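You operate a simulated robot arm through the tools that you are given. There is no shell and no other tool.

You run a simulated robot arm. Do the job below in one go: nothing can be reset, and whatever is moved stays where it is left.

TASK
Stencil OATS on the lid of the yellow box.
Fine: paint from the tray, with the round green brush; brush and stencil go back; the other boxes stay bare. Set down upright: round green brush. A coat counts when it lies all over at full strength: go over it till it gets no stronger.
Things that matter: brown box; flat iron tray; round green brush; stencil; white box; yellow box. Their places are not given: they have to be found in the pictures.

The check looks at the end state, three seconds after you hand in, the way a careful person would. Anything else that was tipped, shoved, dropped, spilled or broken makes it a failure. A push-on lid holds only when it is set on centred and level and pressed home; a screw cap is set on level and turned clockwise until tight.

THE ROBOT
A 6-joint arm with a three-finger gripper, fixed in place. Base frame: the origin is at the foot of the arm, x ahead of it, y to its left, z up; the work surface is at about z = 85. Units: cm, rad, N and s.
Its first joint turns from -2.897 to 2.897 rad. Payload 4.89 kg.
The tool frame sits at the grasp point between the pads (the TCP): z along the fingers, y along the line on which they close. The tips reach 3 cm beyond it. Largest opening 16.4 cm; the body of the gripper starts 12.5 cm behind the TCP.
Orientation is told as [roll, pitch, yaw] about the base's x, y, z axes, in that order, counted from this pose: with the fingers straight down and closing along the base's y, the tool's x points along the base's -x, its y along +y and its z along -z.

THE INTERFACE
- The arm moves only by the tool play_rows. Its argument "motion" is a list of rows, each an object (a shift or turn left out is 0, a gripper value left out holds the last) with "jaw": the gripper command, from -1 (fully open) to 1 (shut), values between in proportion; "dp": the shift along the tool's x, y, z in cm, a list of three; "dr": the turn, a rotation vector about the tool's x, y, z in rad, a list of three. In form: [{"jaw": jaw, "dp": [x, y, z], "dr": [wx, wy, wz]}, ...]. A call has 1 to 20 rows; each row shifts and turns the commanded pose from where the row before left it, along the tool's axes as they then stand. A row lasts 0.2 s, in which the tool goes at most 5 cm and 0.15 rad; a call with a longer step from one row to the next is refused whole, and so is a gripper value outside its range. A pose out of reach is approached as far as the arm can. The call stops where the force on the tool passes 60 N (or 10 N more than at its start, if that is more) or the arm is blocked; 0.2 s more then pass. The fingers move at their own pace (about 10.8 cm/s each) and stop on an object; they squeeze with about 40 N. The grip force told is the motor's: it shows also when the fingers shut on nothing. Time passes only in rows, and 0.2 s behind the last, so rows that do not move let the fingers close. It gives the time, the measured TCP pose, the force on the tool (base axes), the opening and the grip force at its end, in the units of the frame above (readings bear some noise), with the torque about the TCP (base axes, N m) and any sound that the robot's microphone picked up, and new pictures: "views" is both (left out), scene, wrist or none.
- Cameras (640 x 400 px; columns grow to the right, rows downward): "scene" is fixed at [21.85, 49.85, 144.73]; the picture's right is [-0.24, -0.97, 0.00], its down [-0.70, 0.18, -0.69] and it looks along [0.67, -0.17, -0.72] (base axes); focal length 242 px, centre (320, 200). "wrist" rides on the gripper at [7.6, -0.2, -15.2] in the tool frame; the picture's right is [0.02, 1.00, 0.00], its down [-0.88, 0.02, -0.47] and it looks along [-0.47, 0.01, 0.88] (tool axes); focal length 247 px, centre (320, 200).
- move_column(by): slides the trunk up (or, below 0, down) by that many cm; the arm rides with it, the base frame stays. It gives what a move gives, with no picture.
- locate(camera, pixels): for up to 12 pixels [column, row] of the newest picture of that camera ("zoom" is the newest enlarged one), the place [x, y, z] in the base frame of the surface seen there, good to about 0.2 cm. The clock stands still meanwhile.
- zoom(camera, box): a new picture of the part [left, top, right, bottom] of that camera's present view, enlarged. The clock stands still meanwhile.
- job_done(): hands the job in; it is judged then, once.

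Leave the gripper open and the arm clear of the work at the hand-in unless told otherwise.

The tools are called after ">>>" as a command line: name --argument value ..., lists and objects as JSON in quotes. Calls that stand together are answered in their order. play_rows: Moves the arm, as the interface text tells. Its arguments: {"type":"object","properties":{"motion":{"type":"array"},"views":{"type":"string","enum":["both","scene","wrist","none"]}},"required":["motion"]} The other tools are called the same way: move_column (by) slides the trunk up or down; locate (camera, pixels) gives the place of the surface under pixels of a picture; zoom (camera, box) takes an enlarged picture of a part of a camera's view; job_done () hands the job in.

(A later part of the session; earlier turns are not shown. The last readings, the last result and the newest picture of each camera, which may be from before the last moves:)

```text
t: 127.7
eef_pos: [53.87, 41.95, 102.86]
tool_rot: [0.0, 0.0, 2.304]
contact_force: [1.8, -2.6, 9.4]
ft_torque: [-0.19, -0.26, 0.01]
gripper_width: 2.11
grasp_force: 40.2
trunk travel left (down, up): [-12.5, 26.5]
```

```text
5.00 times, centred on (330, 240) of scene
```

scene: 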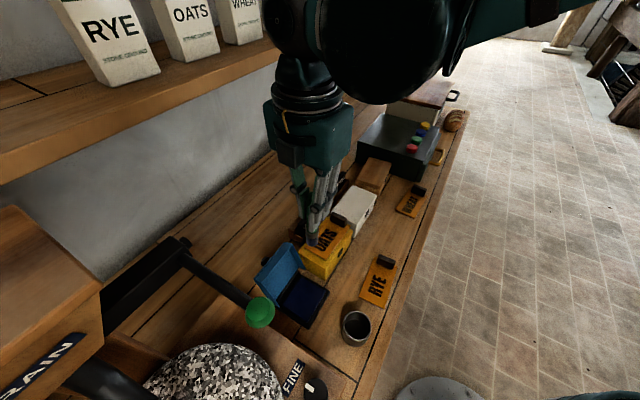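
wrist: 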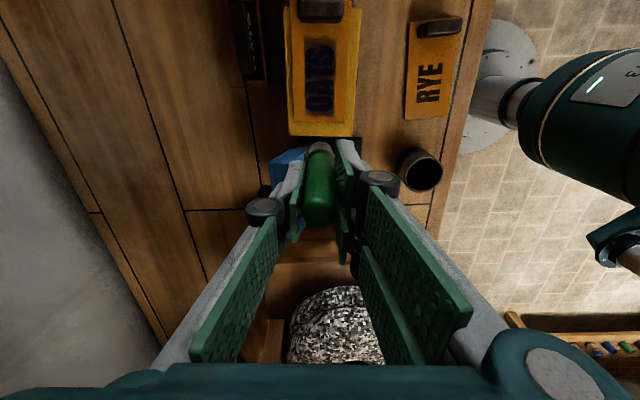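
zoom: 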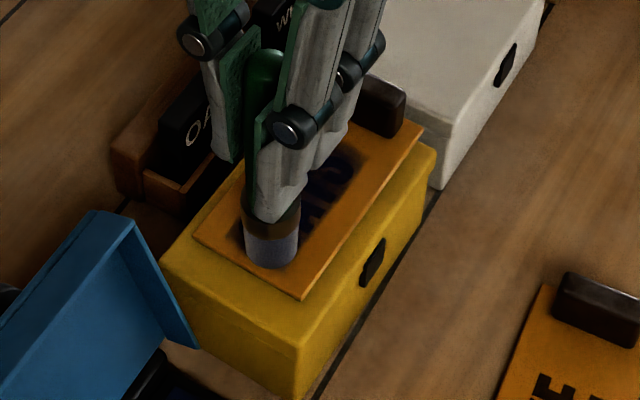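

Even contact, stencil unmoved. Next the front lane (n≈−0.7) to the S end.

>>> play_rows --motion '[{"dp": [0, 0.35, 0]}, {"dp": [0, 0.35, 0.02]}, {"dp": [0.4, 0, 0]}, {"dp": [0.4, 0, 0]}, {"dp": [0.4, 0, 0]}, {"dp": [0.4, 0, 0]}, {"dp": [0.4, 0, 0]}, {"dp": [0.4, 0, 0]}, {"dp": [0.4, 0, 0]}, {"dp": [0.4, 0, 0]}]' --views "none"

>>> play_rows --motion '[{"dp": [0.4, 0, 0]}, {"dp": [0.4, 0, 0]}, {"dp": [0.4, 0, 0]}, {"dp": [0.4, 0, 0]}, {"dp": [0.4, 0, 0]}, {"dp": [0.4, 0, 0]}, {"dp": [0.4, 0, 0]}, {"dp": [0.4, 0, 0]}]' --views "none"

>>> play_rows --motion '[{"dp": [0, 0, -1]}, {"dp": [0, 0, -4]}, {"dp": [0, 0, -2]}, {"dp": [-3.1, -0.2, 0]}, {"dp": [-3.1, -0.2, 0]}, {"dp": [-3.1, -0.2, 0]}, {"dp": [0, 0, 0]}]' --views "wrist"

>>> zoom --camera "wrist" --box '[290, 30, 350, 110]'

```text
t: 129.9
eef_pos: [55.52, 39.16, 102.89]
tool_rot: [0.0, 0.0, 2.304]
contact_force: [-0.8, 1.2, 2.2]
ft_torque: [0.13, 0.04, 0.03]
gripper_width: 2.1
grasp_force: 39.9
trunk travel left (down, up): [-12.5, 26.5]
```

```text
t: 131.7
eef_pos: [57.62, 36.95, 102.9]
tool_rot: [0.0, -0.001, 2.303]
contact_force: [-1.4, 1.6, 5.7]
ft_torque: [0.24, 0.1, 0.0]
gripper_width: 2.1
grasp_force: 40.4
trunk travel left (down, up): [-12.5, 26.5]
```

```text
t: 133.3
eef_pos: [51.8, 44.11, 109.89]
tool_rot: [-0.001, 0.0, 2.305]
contact_force: [1.5, 0.3, 0.1]
ft_torque: [0.02, 0.07, -0.03]
gripper_width: 2.08
grasp_force: 40.2
trunk travel left (down, up): [-12.5, 26.5]
```

wrist: 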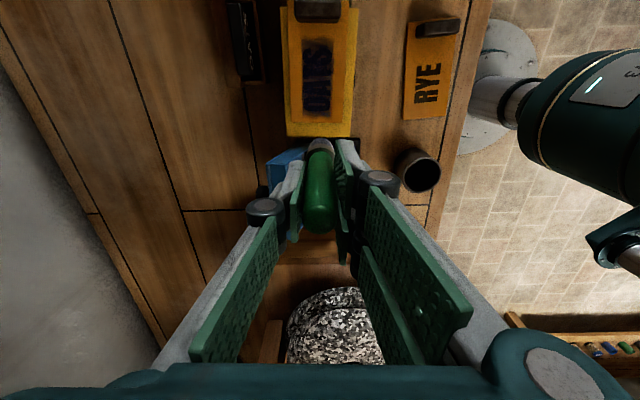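

```text
5.00 times, centred on (320, 70) of wrist
```

zoom: 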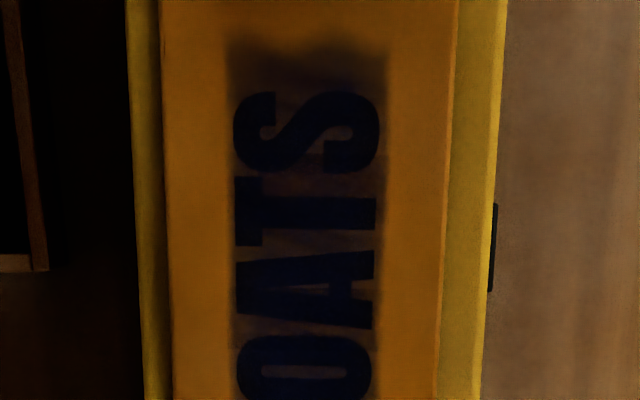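

Better, though the S end is lighter than the O. Another reload and round. Going to the pad.

>>> play_rows --motion '[{"dp": [-3.4, 1.6, 0]}, {"dp": [-3.4, 1.6, 0]}, {"dp": [0, 0, 4.5]}, {"dp": [0, 0, 4.5]}, {"dp": [0, 0, 2.6]}, {"dp": [0, 0, 0.6]}, {"dp": [0, 0, 0.2]}, {"dp": [0, 0, 0.1]}, {"dp": [0, 0, 0]}]' --views "none"

```text
t: 135.3
eef_pos: [44.81, 46.94, 97.26]
tool_rot: [0.0, 0.0, 2.304]
contact_force: [-5.1, -1.2, 11.4]
ft_torque: [0.06, 0.37, 0.03]
gripper_width: 2.14
grasp_force: 40.7
trunk travel left (down, up): [-12.5, 26.5]
```

Contact 11 N. A few strokes on the pad, lift, over to the S end (back lane), and down close to contact.

>>> play_rows --motion '[{"dp": [0.6, 0, 0]}, {"dp": [0.6, 0, 0]}, {"dp": [-0.6, 0, 0]}, {"dp": [-0.6, 0, 0]}, {"dp": [0, 0, 0]}, {"dp": [0, 0, -1]}, {"dp": [0, 0, -4.5]}, {"dp": [0, 0, -4.5]}, {"dp": [0, 0, -2.2]}, {"dp": [4.09, -1.04, 0]}, {"dp": [4.09, -1.04, 0]}, {"dp": [4.09, -1.04, 0]}, {"dp": [4.09, -1.04, 0]}, {"dp": [0, 0, 4.5]}, {"dp": [0, 0, 1.8]}, {"dp": [0, 0, 0.2]}, {"dp": [0, 0, 0]}]' --views "none"

```text
t: 138.9
eef_pos: [58.94, 37.72, 102.93]
tool_rot: [-0.001, 0.0, 2.304]
contact_force: [0.3, 0.5, -0.4]
ft_torque: [0.0, 0.03, 0.02]
gripper_width: 2.1
grasp_force: 40.3
trunk travel left (down, up): [-12.5, 26.5]
```

>>> play_rows --motion '[{"dp": [0, 0, 0.08]}, {"dp": [0, 0, 0.06]}, {"dp": [0, 0, 0]}]' --views "none"

```text
t: 139.7
eef_pos: [59.01, 37.59, 102.96]
tool_rot: [-0.001, 0.0, 2.306]
contact_force: [0.3, 1.3, 6.6]
ft_torque: [0.21, -0.03, -0.02]
gripper_width: 2.13
grasp_force: 40.1
trunk travel left (down, up): [-12.5, 26.5]
```

6.6 N. Full back-lane stroke toward the O.

>>> play_rows --motion '[{"dp": [0, 0, 0.04]}, {"dp": [-0.4, 0, 0]}, {"dp": [-0.4, 0, 0]}, {"dp": [-0.4, 0, 0]}, {"dp": [-0.4, 0, 0]}, {"dp": [-0.4, 0, 0]}, {"dp": [-0.4, 0, 0]}, {"dp": [-0.4, 0, 0]}, {"dp": [-0.4, 0, 0]}]' --views "none"

>>> play_rows --motion '[{"dp": [-0.4, 0, 0]}, {"dp": [-0.4, 0, 0]}, {"dp": [-0.4, 0, 0]}, {"dp": [-0.4, 0, 0]}, {"dp": [-0.4, 0, 0]}, {"dp": [-0.4, 0, 0]}, {"dp": [-0.4, 0, 0]}, {"dp": [-0.4, 0, 0]}]' --views "none"

```text
t: 141.7
eef_pos: [56.87, 40.1, 102.89]
tool_rot: [-0.002, 0.0, 2.302]
contact_force: [0.3, 0.1, 0.0]
ft_torque: [0.04, -0.02, 0.0]
gripper_width: 2.14
grasp_force: 39.9
trunk travel left (down, up): [-12.5, 26.5]
```

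```text
t: 143.5
eef_pos: [54.48, 42.66, 102.84]
tool_rot: [-0.001, 0.0, 2.305]
contact_force: [-0.2, -1.1, -0.5]
ft_torque: [0.03, 0.03, 0.0]
gripper_width: 2.11
grasp_force: 40.6
trunk travel left (down, up): [-12.5, 26.5]
```

Contact was lost on that stroke. Lower 0.1 and check.

>>> play_rows --motion '[{"dp": [0, 0, 0.08]}, {"dp": [0, 0, 0]}]' --views "none"

```text
t: 144.1
eef_pos: [54.62, 42.45, 102.79]
tool_rot: [0.001, 0.001, 2.305]
contact_force: [-0.1, 0.5, 9.2]
ft_torque: [0.09, -0.08, 0.04]
gripper_width: 2.12
grasp_force: 39.8
trunk travel left (down, up): [-12.5, 26.5]
```

9 N. Stroke back toward the S with a little more pressure.

>>> play_rows --motion '[{"dp": [0, 0, 0.04]}, {"dp": [0.4, 0, 0]}, {"dp": [0.4, 0, 0]}, {"dp": [0.4, 0, 0]}, {"dp": [0.4, 0, 0]}, {"dp": [0.4, 0, 0]}, {"dp": [0.4, 0, 0]}, {"dp": [0.4, 0, 0]}, {"dp": [0.4, 0, 0]}]' --views "none"

>>> play_rows --motion '[{"dp": [0.4, 0, 0]}, {"dp": [0.4, 0, 0]}, {"dp": [0.4, 0, 0]}, {"dp": [0.4, 0, 0]}, {"dp": [0.4, 0, 0]}, {"dp": [0.4, 0, 0]}, {"dp": [0.4, 0, 0]}, {"dp": [0.4, 0, 0]}]' --views "none"

>>> zoom --camera "scene" --box '[290, 200, 370, 280]'

```text
t: 146.1
eef_pos: [56.6, 40.08, 102.81]
tool_rot: [0.0, -0.001, 2.303]
contact_force: [-7.9, 8.4, 28.3]
ft_torque: [0.83, 0.58, 0.05]
gripper_width: 2.12
grasp_force: 39.8
trunk travel left (down, up): [-12.5, 26.5]
```

```text
t: 147.9
eef_pos: [58.84, 37.66, 102.75]
tool_rot: [0.0, -0.002, 2.304]
contact_force: [-5.2, 5.6, 18.0]
ft_torque: [0.45, 0.47, 0.02]
gripper_width: 2.13
grasp_force: 39.5
trunk travel left (down, up): [-12.5, 26.5]
```

```text
5.00 times, centred on (330, 240) of scene
```

zoom: 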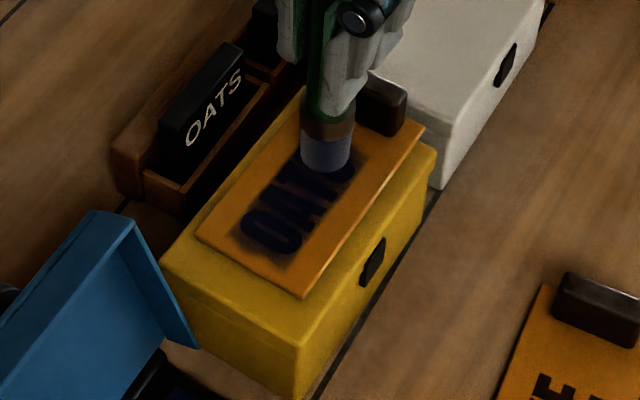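

Good contact (18–28 N) and the stencil hasn't shifted. Now the front lane: shift across 1.4 cm and stroke toward the O.

>>> play_rows --motion '[{"dp": [0, 0.4, 0]}, {"dp": [0, 0.5, 0]}, {"dp": [0, 0.5, 0]}, {"dp": [-0.4, 0, 0]}, {"dp": [-0.4, 0, 0]}, {"dp": [-0.4, 0, 0]}, {"dp": [-0.4, 0, 0]}, {"dp": [-0.4, 0, 0]}, {"dp": [-0.4, 0, 0]}, {"dp": [-0.4, 0, 0]}, {"dp": [-0.4, 0, 0]}]' --views "none"

>>> play_rows --motion '[{"dp": [-0.4, 0, 0]}, {"dp": [-0.4, 0, 0]}, {"dp": [-0.4, 0, 0]}, {"dp": [-0.4, 0, 0]}, {"dp": [-0.4, 0, 0]}, {"dp": [-0.4, 0, 0]}, {"dp": [-0.4, 0, 0]}, {"dp": [-0.4, 0, 0]}]' --views "none"

```text
t: 150.3
eef_pos: [55.79, 39.11, 102.79]
tool_rot: [0.0, 0.0, 2.304]
contact_force: [3.1, -2.1, 9.2]
ft_torque: [-0.33, -0.36, -0.01]
gripper_width: 2.12
grasp_force: 40.7
trunk travel left (down, up): [-12.5, 26.5]
```

```text
t: 152.1
eef_pos: [53.64, 41.44, 102.79]
tool_rot: [-0.001, 0.0, 2.303]
contact_force: [4.6, -4.0, 11.2]
ft_torque: [-0.34, -0.46, -0.07]
gripper_width: 2.11
grasp_force: 39.5
trunk travel left (down, up): [-12.5, 26.5]
```

Good contact. Then the middle lane back to the S and lift for a look.

>>> play_rows --motion '[{"dp": [0, -0.35, 0]}, {"dp": [0, -0.35, 0]}, {"dp": [0.4, 0, 0]}, {"dp": [0.4, 0, 0]}, {"dp": [0.4, 0, 0]}, {"dp": [0.4, 0, 0]}, {"dp": [0.4, 0, 0]}, {"dp": [0.4, 0, 0]}, {"dp": [0.4, 0, 0]}, {"dp": [0.4, 0, 0]}]' --views "none"

>>> play_rows --motion '[{"dp": [0.4, 0, 0]}, {"dp": [0.4, 0, 0]}, {"dp": [0.4, 0, 0]}, {"dp": [0.4, 0, 0]}, {"dp": [0.4, 0, 0]}, {"dp": [0.4, 0, 0]}, {"dp": [0.4, 0, 0]}, {"dp": [0.4, 0, 0]}]' --views "none"

>>> play_rows --motion '[{"dp": [0, 0, -1]}, {"dp": [0, 0, -4]}, {"dp": [0, 0, -2]}, {"dp": [-3.1, 0, 0]}, {"dp": [-3.1, 0, 0]}, {"dp": [-3.1, 0, 0]}, {"dp": [0, 0, 0]}]' --views "wrist"

>>> zoom --camera "wrist" --box '[290, 40, 350, 120]'

```text
t: 154.3
eef_pos: [56.43, 39.46, 102.74]
tool_rot: [0.001, 0.001, 2.304]
contact_force: [-2.0, 3.6, 8.1]
ft_torque: [0.35, 0.14, 0.04]
gripper_width: 2.09
grasp_force: 40.0
trunk travel left (down, up): [-12.5, 26.5]
```

```text
t: 156.1
eef_pos: [58.43, 37.22, 102.76]
tool_rot: [0.001, -0.002, 2.304]
contact_force: [-0.2, 0.7, 2.3]
ft_torque: [0.07, 0.07, 0.0]
gripper_width: 2.11
grasp_force: 40.2
trunk travel left (down, up): [-12.5, 26.5]
```

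```text
t: 157.7
eef_pos: [52.28, 43.92, 109.88]
tool_rot: [0.0, 0.0, 2.304]
contact_force: [0.5, -0.3, -0.9]
ft_torque: [0.01, 0.02, -0.02]
gripper_width: 2.11
grasp_force: 39.5
trunk travel left (down, up): [-12.5, 26.5]
```

wrist: 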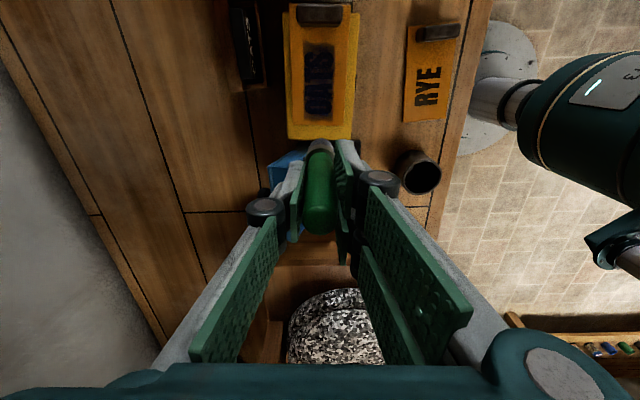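

```text
5.00 times, centred on (320, 80) of wrist
```

zoom: 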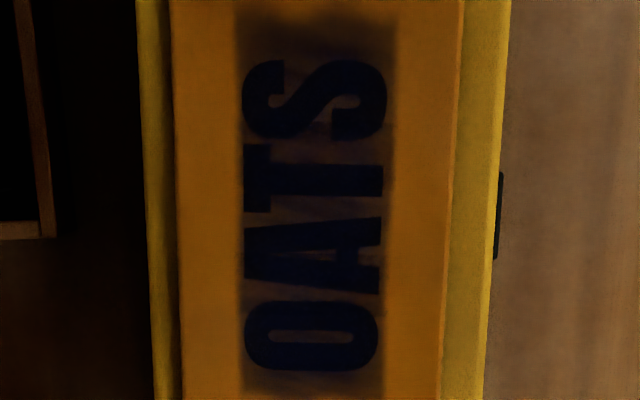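

I'll compare with a brighter scene-camera view as well.

>>> zoom --camera "scene" --box '[300, 205, 360, 265]'

```text
6.67 times, centred on (330, 235) of scene
```

zoom: 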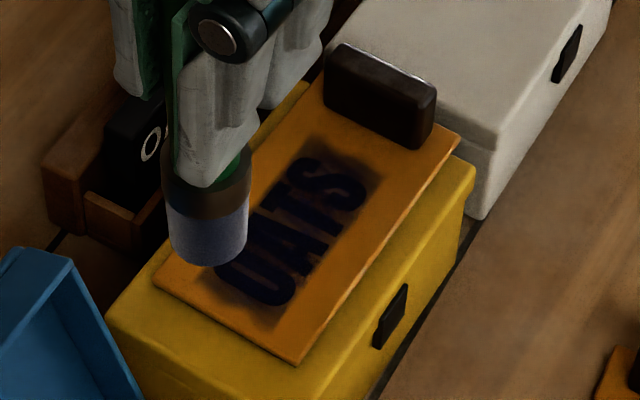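

Still translucent, lighter at the front of the S. Another reload and round.

>>> play_rows --motion '[{"dp": [-3.6, 1.6, 0]}, {"dp": [-3.6, 1.6, 0]}, {"dp": [0, 0, 4.5]}, {"dp": [0, 0, 4.5]}, {"dp": [0, 0, 2.6]}, {"dp": [0, 0, 0.6]}, {"dp": [0, 0, 0.25]}, {"dp": [0, 0, 0.15]}, {"dp": [0, 0, 0]}]' --views "none"

```text
t: 159.7
eef_pos: [45.18, 47.26, 97.16]
tool_rot: [0.0, -0.001, 2.304]
contact_force: [0.6, 1.5, 7.1]
ft_torque: [0.17, -0.18, 0.02]
gripper_width: 2.11
grasp_force: 39.8
trunk travel left (down, up): [-12.5, 26.5]
```

Contact. A few strokes on the pad, lift, over to the S end in the front lane, and down close.

>>> play_rows --motion '[{"dp": [0.6, 0, 0.05]}, {"dp": [0.6, 0, 0]}, {"dp": [-0.6, 0, 0]}, {"dp": [-0.6, 0, 0]}, {"dp": [0, 0, 0]}, {"dp": [0, 0, -1]}, {"dp": [0, 0, -4.5]}, {"dp": [0, 0, -4.5]}, {"dp": [0, 0, -2.2]}, {"dp": [4.1, -0.53, 0]}, {"dp": [4.1, -0.53, 0]}, {"dp": [4.1, -0.53, 0]}, {"dp": [4.1, -0.53, 0]}, {"dp": [0, 0, 4.5]}, {"dp": [0, 0, 1.9]}, {"dp": [0, 0, 0.25]}, {"dp": [0, 0, 0]}]' --views "none"

```text
t: 163.3
eef_pos: [57.73, 36.43, 102.67]
tool_rot: [-0.002, 0.001, 2.304]
contact_force: [5.7, 0.8, 30.8]
ft_torque: [0.13, -0.59, 0.01]
gripper_width: 2.09
grasp_force: 40.5
trunk travel left (down, up): [-12.5, 26.5]
```

30 N; ease 0.05 and make the full front-lane stroke to the O end in one go.

>>> play_rows --motion '[{"dp": [0, 0, -0.05]}, {"dp": [-0.4, 0, 0]}, {"dp": [-0.4, 0, 0]}, {"dp": [-0.4, 0, 0]}, {"dp": [-0.4, 0, 0]}, {"dp": [-0.4, 0, 0]}, {"dp": [-0.4, 0, 0]}, {"dp": [-0.4, 0, 0]}, {"dp": [-0.4, 0, 0]}, {"dp": [-0.4, 0, 0]}, {"dp": [-0.4, 0, 0]}, {"dp": [-0.4, 0, 0]}, {"dp": [-0.4, 0, 0]}, {"dp": [-0.4, 0, 0]}, {"dp": [-0.4, 0, 0]}, {"dp": [-0.4, 0, 0]}, {"dp": [-0.4, 0, 0]}, {"dp": [-0.4, 0, 0]}]' --views "none"

```text
t: 167.1
eef_pos: [53.0, 41.58, 102.64]
tool_rot: [0.0, -0.001, 2.303]
contact_force: [1.9, -3.0, 7.9]
ft_torque: [-0.22, -0.18, -0.02]
gripper_width: 2.09
grasp_force: 40.0
trunk travel left (down, up): [-12.5, 26.5]
```

Still in contact (8 N). Shift to the middle lane and stroke to the S.

>>> play_rows --motion '[{"dp": [0, -0.5, 0.02]}, {"dp": [0, -0.5, 0]}, {"dp": [0.4, 0, 0]}, {"dp": [0.4, 0, 0]}, {"dp": [0.4, 0, 0]}, {"dp": [0.4, 0, 0]}, {"dp": [0.4, 0, 0]}, {"dp": [0.4, 0, 0]}, {"dp": [0.4, 0, 0]}, {"dp": [0.4, 0, 0]}, {"dp": [0.4, 0, 0]}, {"dp": [0.4, 0, 0]}, {"dp": [0.4, 0, 0]}, {"dp": [0.4, 0, 0]}, {"dp": [0.4, 0, 0]}, {"dp": [0.4, 0, 0]}, {"dp": [0.4, 0, 0]}, {"dp": [0.4, 0, 0]}, {"dp": [0.4, 0, 0]}]' --views "none"

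```text
t: 171.1
eef_pos: [58.37, 37.2, 102.65]
tool_rot: [-0.001, -0.001, 2.304]
contact_force: [-3.0, 2.7, 7.3]
ft_torque: [0.29, 0.13, 0.01]
gripper_width: 2.11
grasp_force: 39.5
trunk travel left (down, up): [-12.5, 26.5]
```

Still 7 N. Now the back lane (n≈+0.9) toward the O.

>>> play_rows --motion '[{"dp": [0, -0.45, 0.03]}, {"dp": [0, -0.45, 0]}, {"dp": [-0.4, 0, 0]}, {"dp": [-0.4, 0, 0]}, {"dp": [-0.4, 0, 0]}, {"dp": [-0.4, 0, 0]}, {"dp": [-0.4, 0, 0]}, {"dp": [-0.4, 0, 0]}, {"dp": [-0.4, 0, 0]}, {"dp": [-0.4, 0, 0]}, {"dp": [-0.4, 0, 0]}, {"dp": [-0.4, 0, 0]}, {"dp": [-0.4, 0, 0]}, {"dp": [-0.4, 0, 0]}, {"dp": [-0.4, 0, 0]}, {"dp": [-0.4, 0, 0]}, {"dp": [-0.4, 0, 0]}, {"dp": [-0.4, 0, 0]}, {"dp": [-0.4, 0, 0]}]' --views "none"

>>> play_rows --motion '[{"dp": [0, 0, -1]}, {"dp": [0, 0, -4]}, {"dp": [0, 0, -2]}, {"dp": [-2.4, 0.9, 0]}, {"dp": [0, 0, 0]}]' --views "wrist"

>>> zoom --camera "wrist" --box '[290, 40, 350, 120]'

>>> zoom --camera "scene" --box '[300, 205, 360, 265]'

```text
t: 175.1
eef_pos: [54.35, 42.83, 102.76]
tool_rot: [-0.001, -0.001, 2.304]
contact_force: [0.0, -0.6, 1.8]
ft_torque: [0.03, -0.04, 0.0]
gripper_width: 2.11
grasp_force: 40.3
trunk travel left (down, up): [-12.5, 26.5]
```

```text
t: 176.3
eef_pos: [52.0, 44.23, 109.76]
tool_rot: [0.0, 0.0, 2.303]
contact_force: [-0.4, -0.2, -0.7]
ft_torque: [0.06, -0.02, 0.02]
gripper_width: 2.1
grasp_force: 40.2
trunk travel left (down, up): [-12.5, 26.5]
```

wrist: 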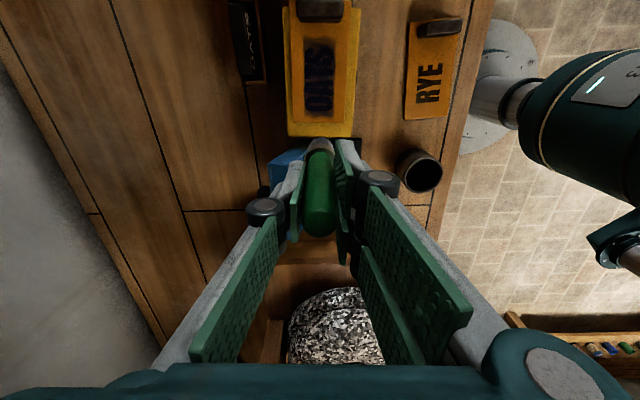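

```text
5.00 times, centred on (320, 80) of wrist
```

zoom: 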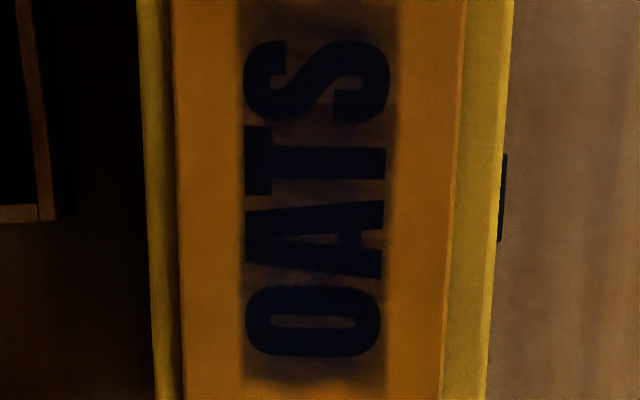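

```text
6.67 times, centred on (330, 235) of scene
```

zoom: 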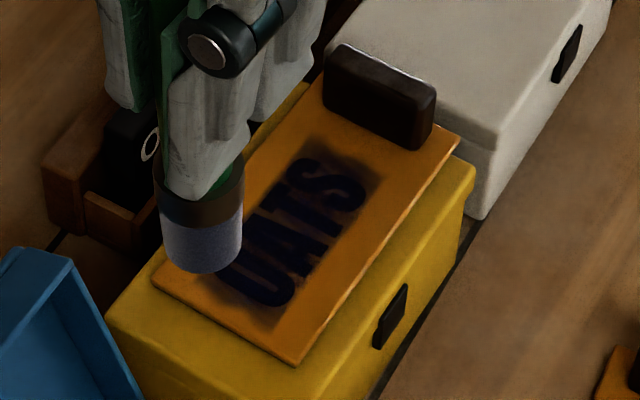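

Nearly the same as before, so it's close to saturation, but the S front still looks a bit lighter. I'll do more rounds to be sure. Reloading.

>>> play_rows --motion '[{"dp": [-3.5, 1.6, 0]}, {"dp": [-3.5, 1.6, 0]}, {"dp": [0, 0, 4.5]}, {"dp": [0, 0, 4.5]}, {"dp": [0, 0, 2.6]}, {"dp": [0, 0, 0.6]}, {"dp": [0, 0, 0.25]}, {"dp": [0, 0, 0.15]}, {"dp": [0, 0, 0.05]}, {"dp": [0, 0, 0]}]' --views "none"

```text
t: 178.5
eef_pos: [45.03, 47.0, 97.14]
tool_rot: [0.001, -0.001, 2.304]
contact_force: [0.2, 0.4, 13.9]
ft_torque: [0.17, 0.0, 0.01]
gripper_width: 2.06
grasp_force: 39.5
trunk travel left (down, up): [-12.5, 26.5]
```

Contact 14 N. Strokes, lift, back to the S end front lane.

>>> play_rows --motion '[{"dp": [0.6, 0, 0]}, {"dp": [0.6, 0, 0]}, {"dp": [-0.6, 0, 0]}, {"dp": [-0.6, 0, 0]}, {"dp": [0, 0, 0]}, {"dp": [0, 0, 0]}, {"dp": [0, 0, -1]}, {"dp": [0, 0, -4.5]}, {"dp": [0, 0, -4.5]}, {"dp": [0, 0, -2.2]}, {"dp": [4.05, -0.62, 0]}, {"dp": [4.05, -0.62, 0]}, {"dp": [4.05, -0.62, 0]}, {"dp": [4.05, -0.62, 0]}, {"dp": [0, 0, 4.5]}, {"dp": [0, 0, 1.9]}, {"dp": [0, 0, 0.2]}, {"dp": [0, 0, 0]}]' --views "none"

```text
t: 182.3
eef_pos: [57.97, 36.65, 102.59]
tool_rot: [0.0, 0.0, 2.303]
contact_force: [4.2, -0.3, 17.3]
ft_torque: [0.05, -0.36, -0.04]
gripper_width: 2.12
grasp_force: 39.9
trunk travel left (down, up): [-12.5, 26.5]
```

17 N. I'll scrub the S–T half: front lane back and forth with a lane shift.

>>> play_rows --motion '[{"dp": [-0.4, 0, 0]}, {"dp": [-0.4, 0, 0]}, {"dp": [-0.4, 0, 0]}, {"dp": [-0.4, 0, 0]}, {"dp": [-0.4, 0, 0]}, {"dp": [-0.4, 0, 0]}, {"dp": [-0.4, 0, 0]}, {"dp": [-0.4, 0, 0]}, {"dp": [0, -0.4, 0]}, {"dp": [0, -0.4, 0]}, {"dp": [0.4, 0, 0]}, {"dp": [0.4, 0, 0]}, {"dp": [0.4, 0, 0]}, {"dp": [0.4, 0, 0]}, {"dp": [0.4, 0, 0]}, {"dp": [0.4, 0, 0]}, {"dp": [0.4, 0, 0]}, {"dp": [0.4, 0, 0]}]' --views "none"

>>> play_rows --motion '[{"dp": [0, -0.4, 0]}, {"dp": [0, -0.4, 0]}, {"dp": [-0.4, 0, 0]}, {"dp": [-0.4, 0, 0]}, {"dp": [-0.4, 0, 0]}, {"dp": [-0.4, 0, 0]}, {"dp": [-0.4, 0, 0]}, {"dp": [-0.4, 0, 0]}, {"dp": [-0.4, 0, 0]}, {"dp": [-0.4, 0, 0]}]' --views "none"

```text
t: 186.1
eef_pos: [58.26, 37.2, 102.55]
tool_rot: [0.001, 0.0, 2.304]
contact_force: [-2.2, 3.1, 9.2]
ft_torque: [0.41, 0.26, 0.0]
gripper_width: 2.12
grasp_force: 40.3
trunk travel left (down, up): [-12.5, 26.5]
```

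```text
t: 188.3
eef_pos: [56.7, 40.14, 102.56]
tool_rot: [-0.001, -0.002, 2.304]
contact_force: [1.6, -1.4, 3.8]
ft_torque: [-0.05, -0.1, 0.02]
gripper_width: 2.11
grasp_force: 40.3
trunk travel left (down, up): [-12.5, 26.5]
```

Now the A–O half: back lane on to the O, middle lane back, then front lane to the O again.

>>> play_rows --motion '[{"dp": [0, 0, 0.05]}, {"dp": [-0.4, 0, 0]}, {"dp": [-0.4, 0, 0]}, {"dp": [-0.4, 0, 0]}, {"dp": [-0.4, 0, 0]}, {"dp": [-0.4, 0, 0]}, {"dp": [-0.4, 0, 0]}, {"dp": [-0.4, 0, 0]}, {"dp": [-0.4, 0, 0]}, {"dp": [0, 0.4, 0]}, {"dp": [0, 0.4, 0]}, {"dp": [0.4, 0, 0]}, {"dp": [0.4, 0, 0]}, {"dp": [0.4, 0, 0]}, {"dp": [0.4, 0, 0]}, {"dp": [0.4, 0, 0]}, {"dp": [0.4, 0, 0]}, {"dp": [0.4, 0, 0]}, {"dp": [0.4, 0, 0]}]' --views "none"

>>> play_rows --motion '[{"dp": [0, 0.4, 0]}, {"dp": [0, 0.4, 0]}, {"dp": [-0.4, 0, 0]}, {"dp": [-0.4, 0, 0]}, {"dp": [-0.4, 0, 0]}, {"dp": [-0.4, 0, 0]}, {"dp": [-0.4, 0, 0]}, {"dp": [-0.4, 0, 0]}, {"dp": [-0.4, 0, 0]}, {"dp": [-0.4, 0, 0]}]' --views "none"

>>> play_rows --motion '[{"dp": [0, 0, -1]}, {"dp": [0, 0, -4]}, {"dp": [0, 0, -2]}, {"dp": [-2.4, -0.8, 0]}, {"dp": [0, 0, 0]}]' --views "wrist"

>>> zoom --camera "wrist" --box '[290, 40, 350, 120]'

>>> zoom --camera "scene" --box '[300, 205, 360, 265]'

```text
t: 192.3
eef_pos: [56.26, 39.51, 102.57]
tool_rot: [-0.001, 0.002, 2.305]
contact_force: [-6.0, 5.9, 20.2]
ft_torque: [0.57, 0.4, 0.03]
gripper_width: 2.09
grasp_force: 40.1
trunk travel left (down, up): [-12.5, 26.5]
```

```text
t: 194.5
eef_pos: [53.56, 41.43, 102.46]
tool_rot: [0.0, 0.0, 2.304]
contact_force: [3.1, -3.3, 8.7]
ft_torque: [-0.41, -0.36, -0.01]
gripper_width: 2.11
grasp_force: 40.4
trunk travel left (down, up): [-12.5, 26.5]
```

```text
t: 195.7
eef_pos: [52.48, 43.88, 109.76]
tool_rot: [0.002, 0.001, 2.304]
contact_force: [0.5, -0.4, 0.0]
ft_torque: [0.09, -0.03, 0.03]
gripper_width: 2.13
grasp_force: 40.3
trunk travel left (down, up): [-12.5, 26.5]
```

wrist: 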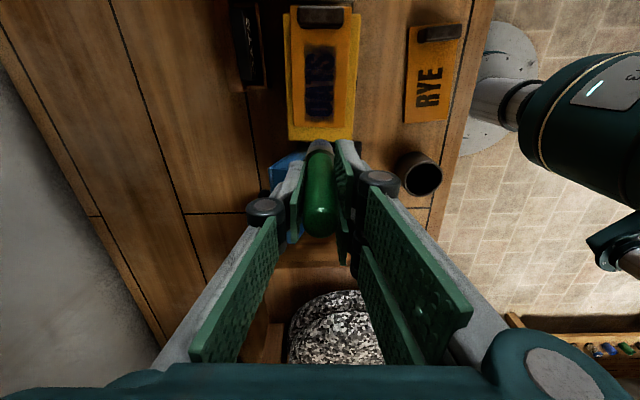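

```text
5.00 times, centred on (320, 80) of wrist
```

zoom: 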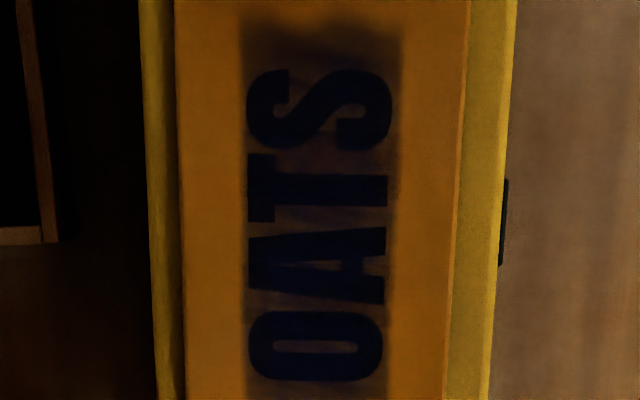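

```text
6.67 times, centred on (330, 235) of scene
```

zoom: 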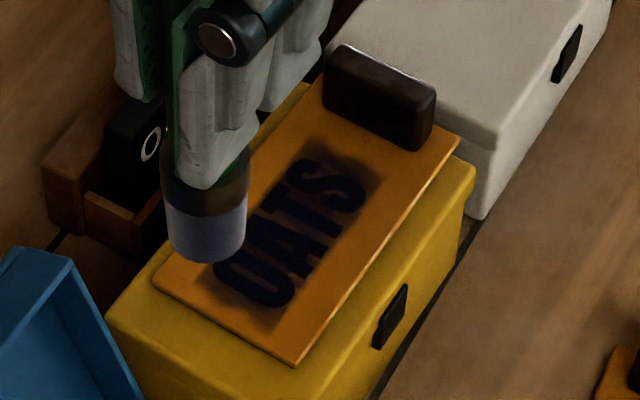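

Practically unchanged from the previous round. I'll do one last full round starting from the O to be safe. Reloading.

>>> play_rows --motion '[{"dp": [-3.6, 1.6, 0]}, {"dp": [-3.6, 1.6, 0]}, {"dp": [0, 0, 4.5]}, {"dp": [0, 0, 4.5]}, {"dp": [0, 0, 2.6]}, {"dp": [0, 0, 0.6]}, {"dp": [0, 0, 0.3]}, {"dp": [0, 0, 0.15]}, {"dp": [0, 0, 0]}]' --views "none"

```text
t: 197.7
eef_pos: [45.28, 47.11, 96.98]
tool_rot: [0.0, 0.0, 2.305]
contact_force: [5.6, 7.4, 44.4]
ft_torque: [0.58, -0.54, -0.04]
gripper_width: 2.11
grasp_force: 39.9
trunk travel left (down, up): [-12.5, 26.5]
```

44 N is more than needed; ease up 0.12, stroke, lift, and go to the O end back lane.

>>> play_rows --motion '[{"dp": [0, 0, -0.12]}, {"dp": [0.6, 0, 0]}, {"dp": [0.6, 0, 0]}, {"dp": [-0.6, 0, 0]}, {"dp": [-0.6, 0, 0]}, {"dp": [0, 0, 0]}, {"dp": [0, 0, -1]}, {"dp": [0, 0, -4.5]}, {"dp": [0, 0, -4.5]}, {"dp": [0, 0, -2.3]}, {"dp": [3.1, -1.28, 0]}, {"dp": [3.1, -1.28, 0]}, {"dp": [3.1, -1.28, 0]}, {"dp": [0, 0, 4.5]}, {"dp": [0, 0, 1.9]}, {"dp": [0, 0, 0.15]}, {"dp": [0, 0, 0]}]' --views "none"

```text
t: 201.3
eef_pos: [54.33, 42.73, 102.73]
tool_rot: [0.0, 0.0, 2.304]
contact_force: [-0.1, -0.3, -0.7]
ft_torque: [-0.06, 0.02, -0.01]
gripper_width: 2.12
grasp_force: 40.2
trunk travel left (down, up): [-12.5, 26.5]
```

>>> play_rows --motion '[{"dp": [0, 0, 0.1]}, {"dp": [0, 0, 0.08]}, {"dp": [0, 0, 0]}]' --views "none"

```text
t: 202.1
eef_pos: [54.26, 42.53, 102.5]
tool_rot: [0.0, 0.0, 2.303]
contact_force: [0.2, -1.3, 0.3]
ft_torque: [-0.04, -0.03, 0.0]
gripper_width: 2.11
grasp_force: 40.1
trunk travel left (down, up): [-12.5, 26.5]
```

>>> play_rows --motion '[{"dp": [0, 0, 0.1]}, {"dp": [0, 0, 0]}]' --views "none"

```text
t: 202.7
eef_pos: [54.32, 42.75, 102.44]
tool_rot: [-0.001, 0.0, 2.304]
contact_force: [0.1, 1.1, 11.4]
ft_torque: [0.08, -0.04, -0.02]
gripper_width: 2.11
grasp_force: 40.7
trunk travel left (down, up): [-12.5, 26.5]
```

11 N. Full back lane to the S (slightly more pressure), then the middle lane back, then the front lane.

>>> play_rows --motion '[{"dp": [0.4, 0, 0.03]}, {"dp": [0.4, 0, 0]}, {"dp": [0.4, 0, 0]}, {"dp": [0.4, 0, 0]}, {"dp": [0.4, 0, 0]}, {"dp": [0.4, 0, 0]}, {"dp": [0.4, 0, 0]}, {"dp": [0.4, 0, 0]}, {"dp": [0.4, 0, 0]}, {"dp": [0.4, 0, 0]}, {"dp": [0.4, 0, 0]}, {"dp": [0.4, 0, 0]}, {"dp": [0.4, 0, 0]}, {"dp": [0.4, 0, 0]}, {"dp": [0.4, 0, 0]}, {"dp": [0.4, 0, 0]}, {"dp": [0.4, 0, 0]}]' --views "none"

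>>> play_rows --motion '[{"dp": [0, 0.4, 0]}, {"dp": [0, 0.4, 0]}, {"dp": [-0.4, 0, 0]}, {"dp": [-0.4, 0, 0]}, {"dp": [-0.4, 0, 0]}, {"dp": [-0.4, 0, 0]}, {"dp": [-0.4, 0, 0]}, {"dp": [-0.4, 0, 0]}, {"dp": [-0.4, 0, 0]}, {"dp": [-0.4, 0, 0]}, {"dp": [-0.4, 0, 0]}, {"dp": [-0.4, 0, 0]}, {"dp": [-0.4, 0, 0]}, {"dp": [-0.4, 0, 0]}, {"dp": [-0.4, 0, 0]}, {"dp": [-0.4, 0, 0]}, {"dp": [-0.4, 0, 0]}, {"dp": [-0.4, 0, 0]}, {"dp": [-0.4, 0, 0]}]' --views "none"

>>> play_rows --motion '[{"dp": [0, 0.4, 0.02]}, {"dp": [0, 0.4, 0]}, {"dp": [0.4, 0, 0]}, {"dp": [0.4, 0, 0]}, {"dp": [0.4, 0, 0]}, {"dp": [0.4, 0, 0]}, {"dp": [0.4, 0, 0]}, {"dp": [0.4, 0, 0]}, {"dp": [0.4, 0, 0]}, {"dp": [0.4, 0, 0]}, {"dp": [0.4, 0, 0]}, {"dp": [0.4, 0, 0]}, {"dp": [0.4, 0, 0]}, {"dp": [0.4, 0, 0]}, {"dp": [0.4, 0, 0]}, {"dp": [0.4, 0, 0]}, {"dp": [0.4, 0, 0]}, {"dp": [0.4, 0, 0]}, {"dp": [0.4, 0, 0]}]' --views "none"

```text
t: 206.3
eef_pos: [58.83, 37.57, 102.5]
tool_rot: [0.001, 0.001, 2.304]
contact_force: [-2.1, 2.0, 7.3]
ft_torque: [0.19, 0.19, 0.02]
gripper_width: 2.11
grasp_force: 40.5
trunk travel left (down, up): [-12.5, 26.5]
```

```text
t: 210.3
eef_pos: [53.82, 42.07, 102.47]
tool_rot: [0.0, 0.0, 2.304]
contact_force: [0.2, -0.2, -0.1]
ft_torque: [-0.04, -0.02, 0.01]
gripper_width: 2.1
grasp_force: 40.4
trunk travel left (down, up): [-12.5, 26.5]
```

```text
t: 214.3
eef_pos: [57.66, 36.59, 102.46]
tool_rot: [-0.001, 0.0, 2.305]
contact_force: [-5.0, 4.3, 16.9]
ft_torque: [0.43, 0.39, 0.01]
gripper_width: 2.11
grasp_force: 40.1
trunk travel left (down, up): [-12.5, 26.5]
```

The middle-lane stroke lost contact near the O, so I'll redo it from the S with the present height (17 N), a bit lower toward the O.

>>> play_rows --motion '[{"dp": [0, -0.4, 0]}, {"dp": [0, -0.4, 0]}, {"dp": [-0.4, 0, 0.02]}, {"dp": [-0.4, 0, 0]}, {"dp": [-0.4, 0, 0]}, {"dp": [-0.4, 0, 0]}, {"dp": [-0.4, 0, 0]}, {"dp": [-0.4, 0, 0.02]}, {"dp": [-0.4, 0, 0]}, {"dp": [-0.4, 0, 0]}, {"dp": [-0.4, 0, 0]}, {"dp": [-0.4, 0, 0.02]}, {"dp": [-0.4, 0, 0]}, {"dp": [-0.4, 0, 0]}, {"dp": [-0.4, 0, 0]}, {"dp": [-0.4, 0, 0.02]}, {"dp": [-0.4, 0, 0]}, {"dp": [-0.4, 0, 0]}, {"dp": [-0.4, 0, 0]}]' --views "none"

>>> play_rows --motion '[{"dp": [0, 0, -1]}, {"dp": [0, 0, -4]}, {"dp": [0, 0, -2]}, {"dp": [-2.4, 0, 0]}, {"dp": [0, 0, 0]}]' --views "wrist"

>>> zoom --camera "wrist" --box '[290, 40, 350, 120]'

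>>> zoom --camera "scene" --box '[300, 205, 360, 265]'

```text
t: 218.3
eef_pos: [53.76, 42.1, 102.4]
tool_rot: [0.001, -0.001, 2.304]
contact_force: [6.9, -7.6, 27.1]
ft_torque: [-0.65, -0.64, 0.01]
gripper_width: 2.11
grasp_force: 40.0
trunk travel left (down, up): [-12.5, 26.5]
```

```text
t: 219.5
eef_pos: [52.32, 44.08, 109.46]
tool_rot: [0.0, 0.002, 2.304]
contact_force: [-0.5, 0.4, 1.2]
ft_torque: [0.06, 0.0, -0.01]
gripper_width: 2.1
grasp_force: 40.1
trunk travel left (down, up): [-12.5, 26.5]
```

wrist: 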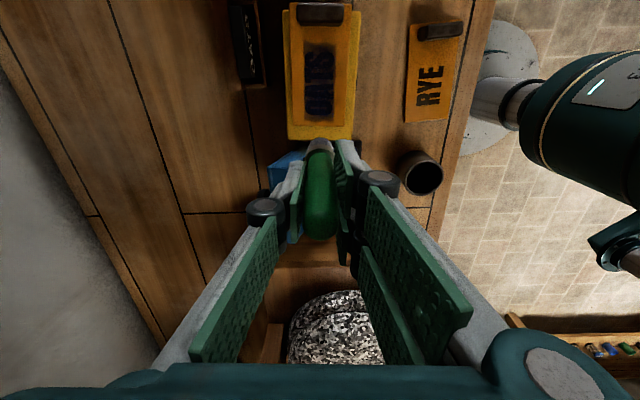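

```text
5.00 times, centred on (320, 80) of wrist
```

zoom: 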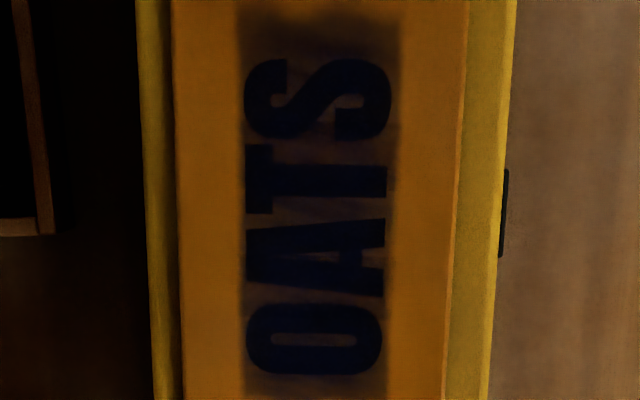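

```text
6.67 times, centred on (330, 235) of scene
```

zoom: 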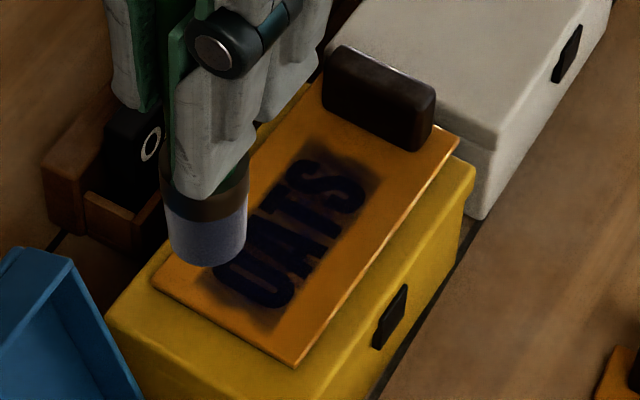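

No further change, so the coat has saturated. Now the brush goes back: I'll carry it above the cup at (35.5, 38.65).

>>> play_rows --motion '[{"dp": [0, 0, -2]}, {"dp": [-1.81, 4.01, 0]}, {"dp": [-1.81, 4.01, 0]}, {"dp": [-1.81, 4.01, 0]}, {"dp": [-1.81, 4.01, 0]}, {"dp": [0, 0, 0]}]' --views "both"

>>> zoom --camera "scene" --box '[320, 260, 400, 350]'

>>> zoom --camera "wrist" --box '[270, 70, 370, 170]'

```text
t: 220.9
eef_pos: [35.29, 38.77, 111.42]
tool_rot: [0.0, 0.0, 2.305]
contact_force: [0.2, -0.6, 0.5]
ft_torque: [0.03, 0.01, -0.03]
gripper_width: 2.1
grasp_force: 39.3
trunk travel left (down, up): [-12.5, 26.5]
```

scene: 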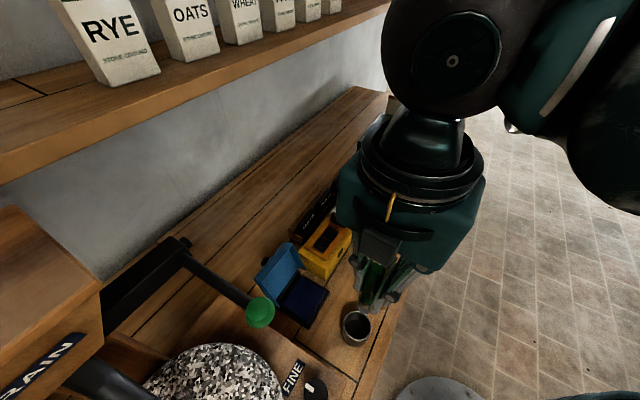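
wrist: 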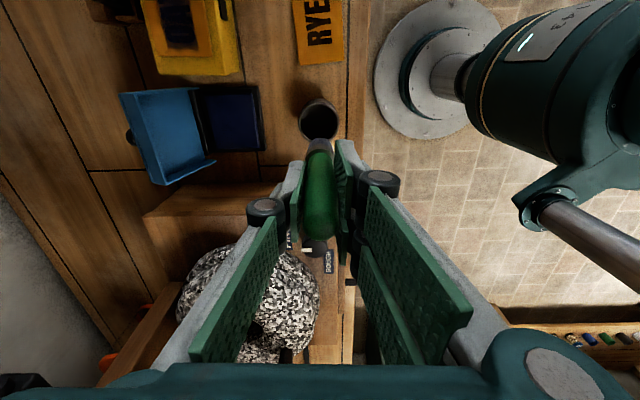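

```text
4.44 times, centred on (360, 305) of scene
```

zoom: 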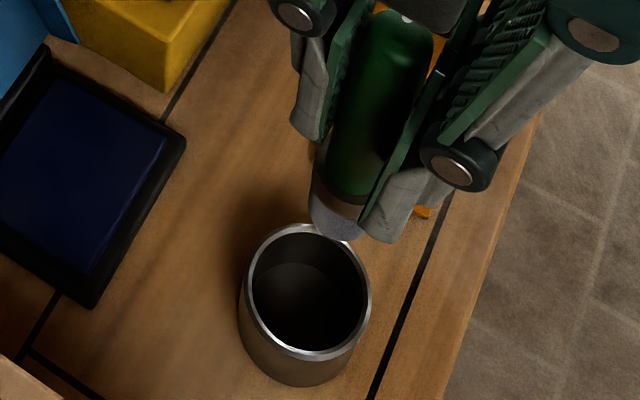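

```text
4.00 times, centred on (320, 120) of wrist
```

zoom: 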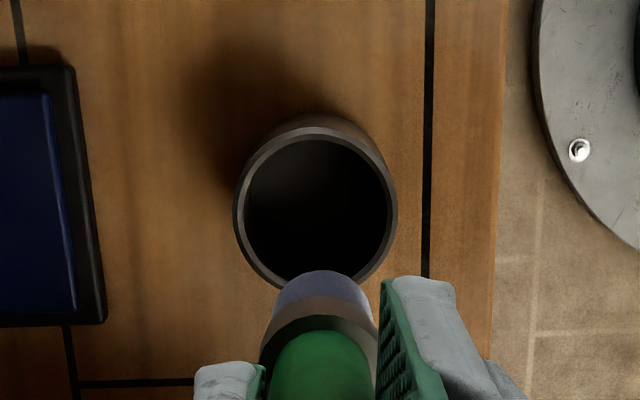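

I'll check where the bristles are relative to the TCP before lowering.

>>> locate --camera "zoom" --pixels '[[322, 285], [285, 300], [360, 300], [322, 275], [280, 180], [350, 180], [316, 130], [240, 210]]'

>>> locate --camera "scene" --pixels '[[363, 309], [364, 306], [361, 300], [367, 303], [356, 321], [346, 330]]'

```text
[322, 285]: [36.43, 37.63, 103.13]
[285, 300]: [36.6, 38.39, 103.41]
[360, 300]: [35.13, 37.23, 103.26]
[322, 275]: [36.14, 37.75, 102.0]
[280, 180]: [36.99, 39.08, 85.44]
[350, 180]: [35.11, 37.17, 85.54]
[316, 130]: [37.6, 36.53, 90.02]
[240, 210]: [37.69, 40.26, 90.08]
```

```text
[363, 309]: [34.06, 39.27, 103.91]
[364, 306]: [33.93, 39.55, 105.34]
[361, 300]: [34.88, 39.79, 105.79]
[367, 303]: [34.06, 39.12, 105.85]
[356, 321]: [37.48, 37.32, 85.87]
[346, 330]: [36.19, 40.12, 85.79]
```

The bristles sit within ~0.2 cm of the TCP axis, and the cup centre is about (35.6, 38.5). Small correction and lowering until the tip is just inside the rim, then look.

>>> play_rows --motion '[{"dp": [0.2, -0.22, 0]}, {"dp": [0, 0, 4]}, {"dp": [0, 0, 4]}, {"dp": [0, 0, 2]}, {"dp": [0, 0, 1.5]}, {"dp": [0, 0, 0]}]' --views "both"

>>> zoom --camera "wrist" --box '[270, 90, 370, 190]'

>>> zoom --camera "scene" --box '[320, 270, 400, 360]'

```text
t: 222.3
eef_pos: [35.78, 38.57, 99.88]
tool_rot: [0.001, 0.0, 2.304]
contact_force: [0.2, 0.8, -0.8]
ft_torque: [0.01, 0.02, 0.04]
gripper_width: 2.1
grasp_force: 40.3
trunk travel left (down, up): [-12.5, 26.5]
```

scene: 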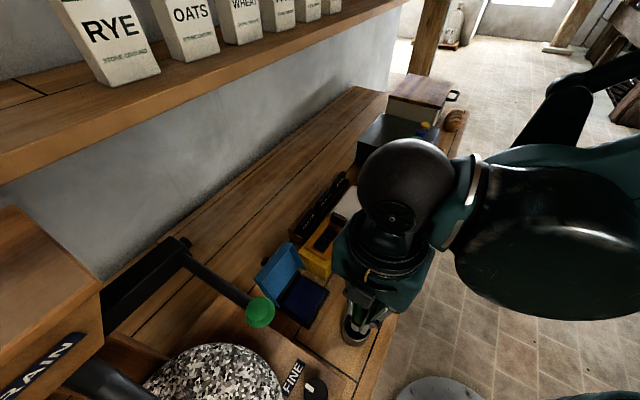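
wrist: 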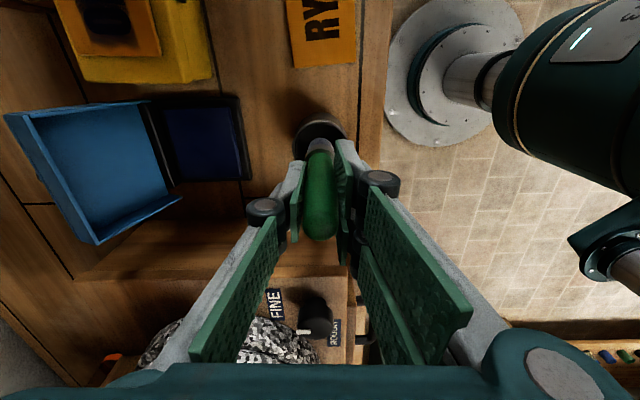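

```text
4.00 times, centred on (320, 140) of wrist
```

zoom: 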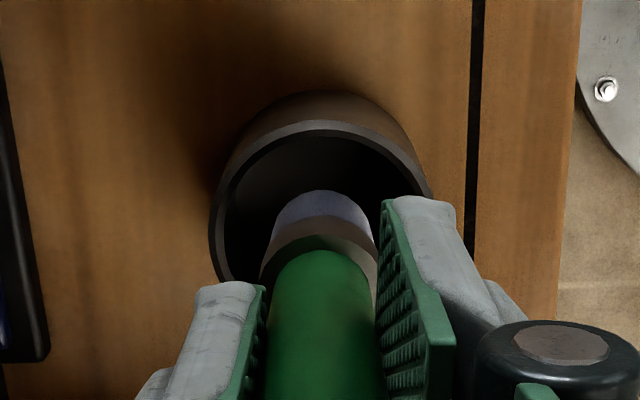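

```text
4.44 times, centred on (360, 315) of scene
```

zoom: 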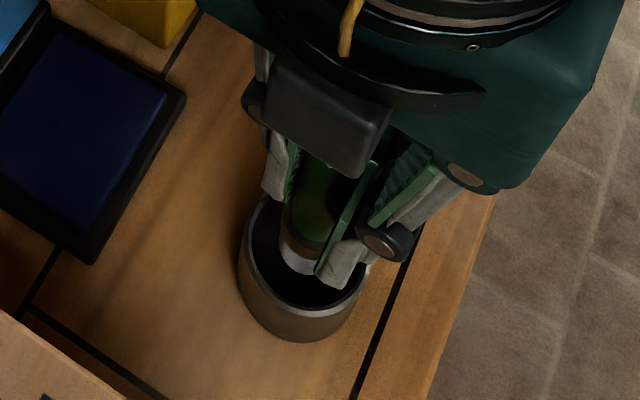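

Well centred in the cup. Lowering further, slowly near the floor.

>>> play_rows --motion '[{"dp": [0, 0, 1.5]}, {"dp": [0, 0, 1.5]}, {"dp": [0, 0, 0.6]}, {"dp": [0, 0, 0.2]}, {"dp": [0, 0, 0]}]' --views "none"

```text
t: 223.5
eef_pos: [35.78, 38.68, 96.05]
tool_rot: [0.0, 0.001, 2.305]
contact_force: [0.1, -0.5, -0.3]
ft_torque: [0.0, 0.0, -0.02]
gripper_width: 2.11
grasp_force: 40.4
trunk travel left (down, up): [-12.5, 26.5]
```

>>> play_rows --motion '[{"dp": [0, 0, 0.15]}, {"dp": [0, 0, 0.15]}, {"dp": [0, 0, 0]}]' --views "none"

```text
t: 224.3
eef_pos: [35.8, 38.58, 95.8]
tool_rot: [0.001, -0.001, 2.305]
contact_force: [0.0, -0.4, -0.9]
ft_torque: [0.0, -0.01, -0.04]
gripper_width: 2.1
grasp_force: 40.3
trunk travel left (down, up): [-12.5, 26.5]
```

>>> play_rows --motion '[{"dp": [0, 0, 0.12]}, {"dp": [0, 0, 0.12]}, {"dp": [0, 0, 0]}]' --views "none"

```text
t: 225.1
eef_pos: [35.73, 38.55, 95.47]
tool_rot: [0.0, 0.0, 2.303]
contact_force: [0.3, -0.4, -0.5]
ft_torque: [0.01, 0.01, 0.02]
gripper_width: 2.1
grasp_force: 40.3
trunk travel left (down, up): [-12.5, 26.5]
```

>>> play_rows --motion '[{"dp": [0, 0, 0.1]}, {"dp": [0, 0, 0.1]}, {"dp": [0, 0, 0]}]' --views "none"

```text
t: 225.9
eef_pos: [35.84, 38.58, 95.45]
tool_rot: [0.001, 0.0, 2.303]
contact_force: [0.0, -0.8, 34.8]
ft_torque: [0.1, 0.09, -0.03]
gripper_width: 2.09
grasp_force: 39.8
trunk travel left (down, up): [-12.5, 26.5]
```

Bottom reached (35 N, hardly any torque, so it's flat). Ease off 0.15 and check.

>>> play_rows --motion '[{"dp": [0, 0, -0.13]}, {"dp": [0, 0, 0]}]' --views "none"

```text
t: 226.5
eef_pos: [35.7, 38.66, 95.34]
tool_rot: [0.0, 0.0, 2.303]
contact_force: [-1.0, 2.8, 10.9]
ft_torque: [0.21, 0.25, -0.03]
gripper_width: 2.08
grasp_force: 40.0
trunk travel left (down, up): [-12.5, 26.5]
```

>>> play_rows --motion '[{"dp": [0, 0, -0.05]}, {"dp": [0, 0, 0]}]' --views "none"

```text
t: 227.1
eef_pos: [35.67, 38.69, 95.52]
tool_rot: [0.0, 0.0, 2.302]
contact_force: [-0.5, -0.8, -0.9]
ft_torque: [0.03, 0.01, -0.01]
gripper_width: 2.08
grasp_force: 40.0
trunk travel left (down, up): [-12.5, 26.5]
```

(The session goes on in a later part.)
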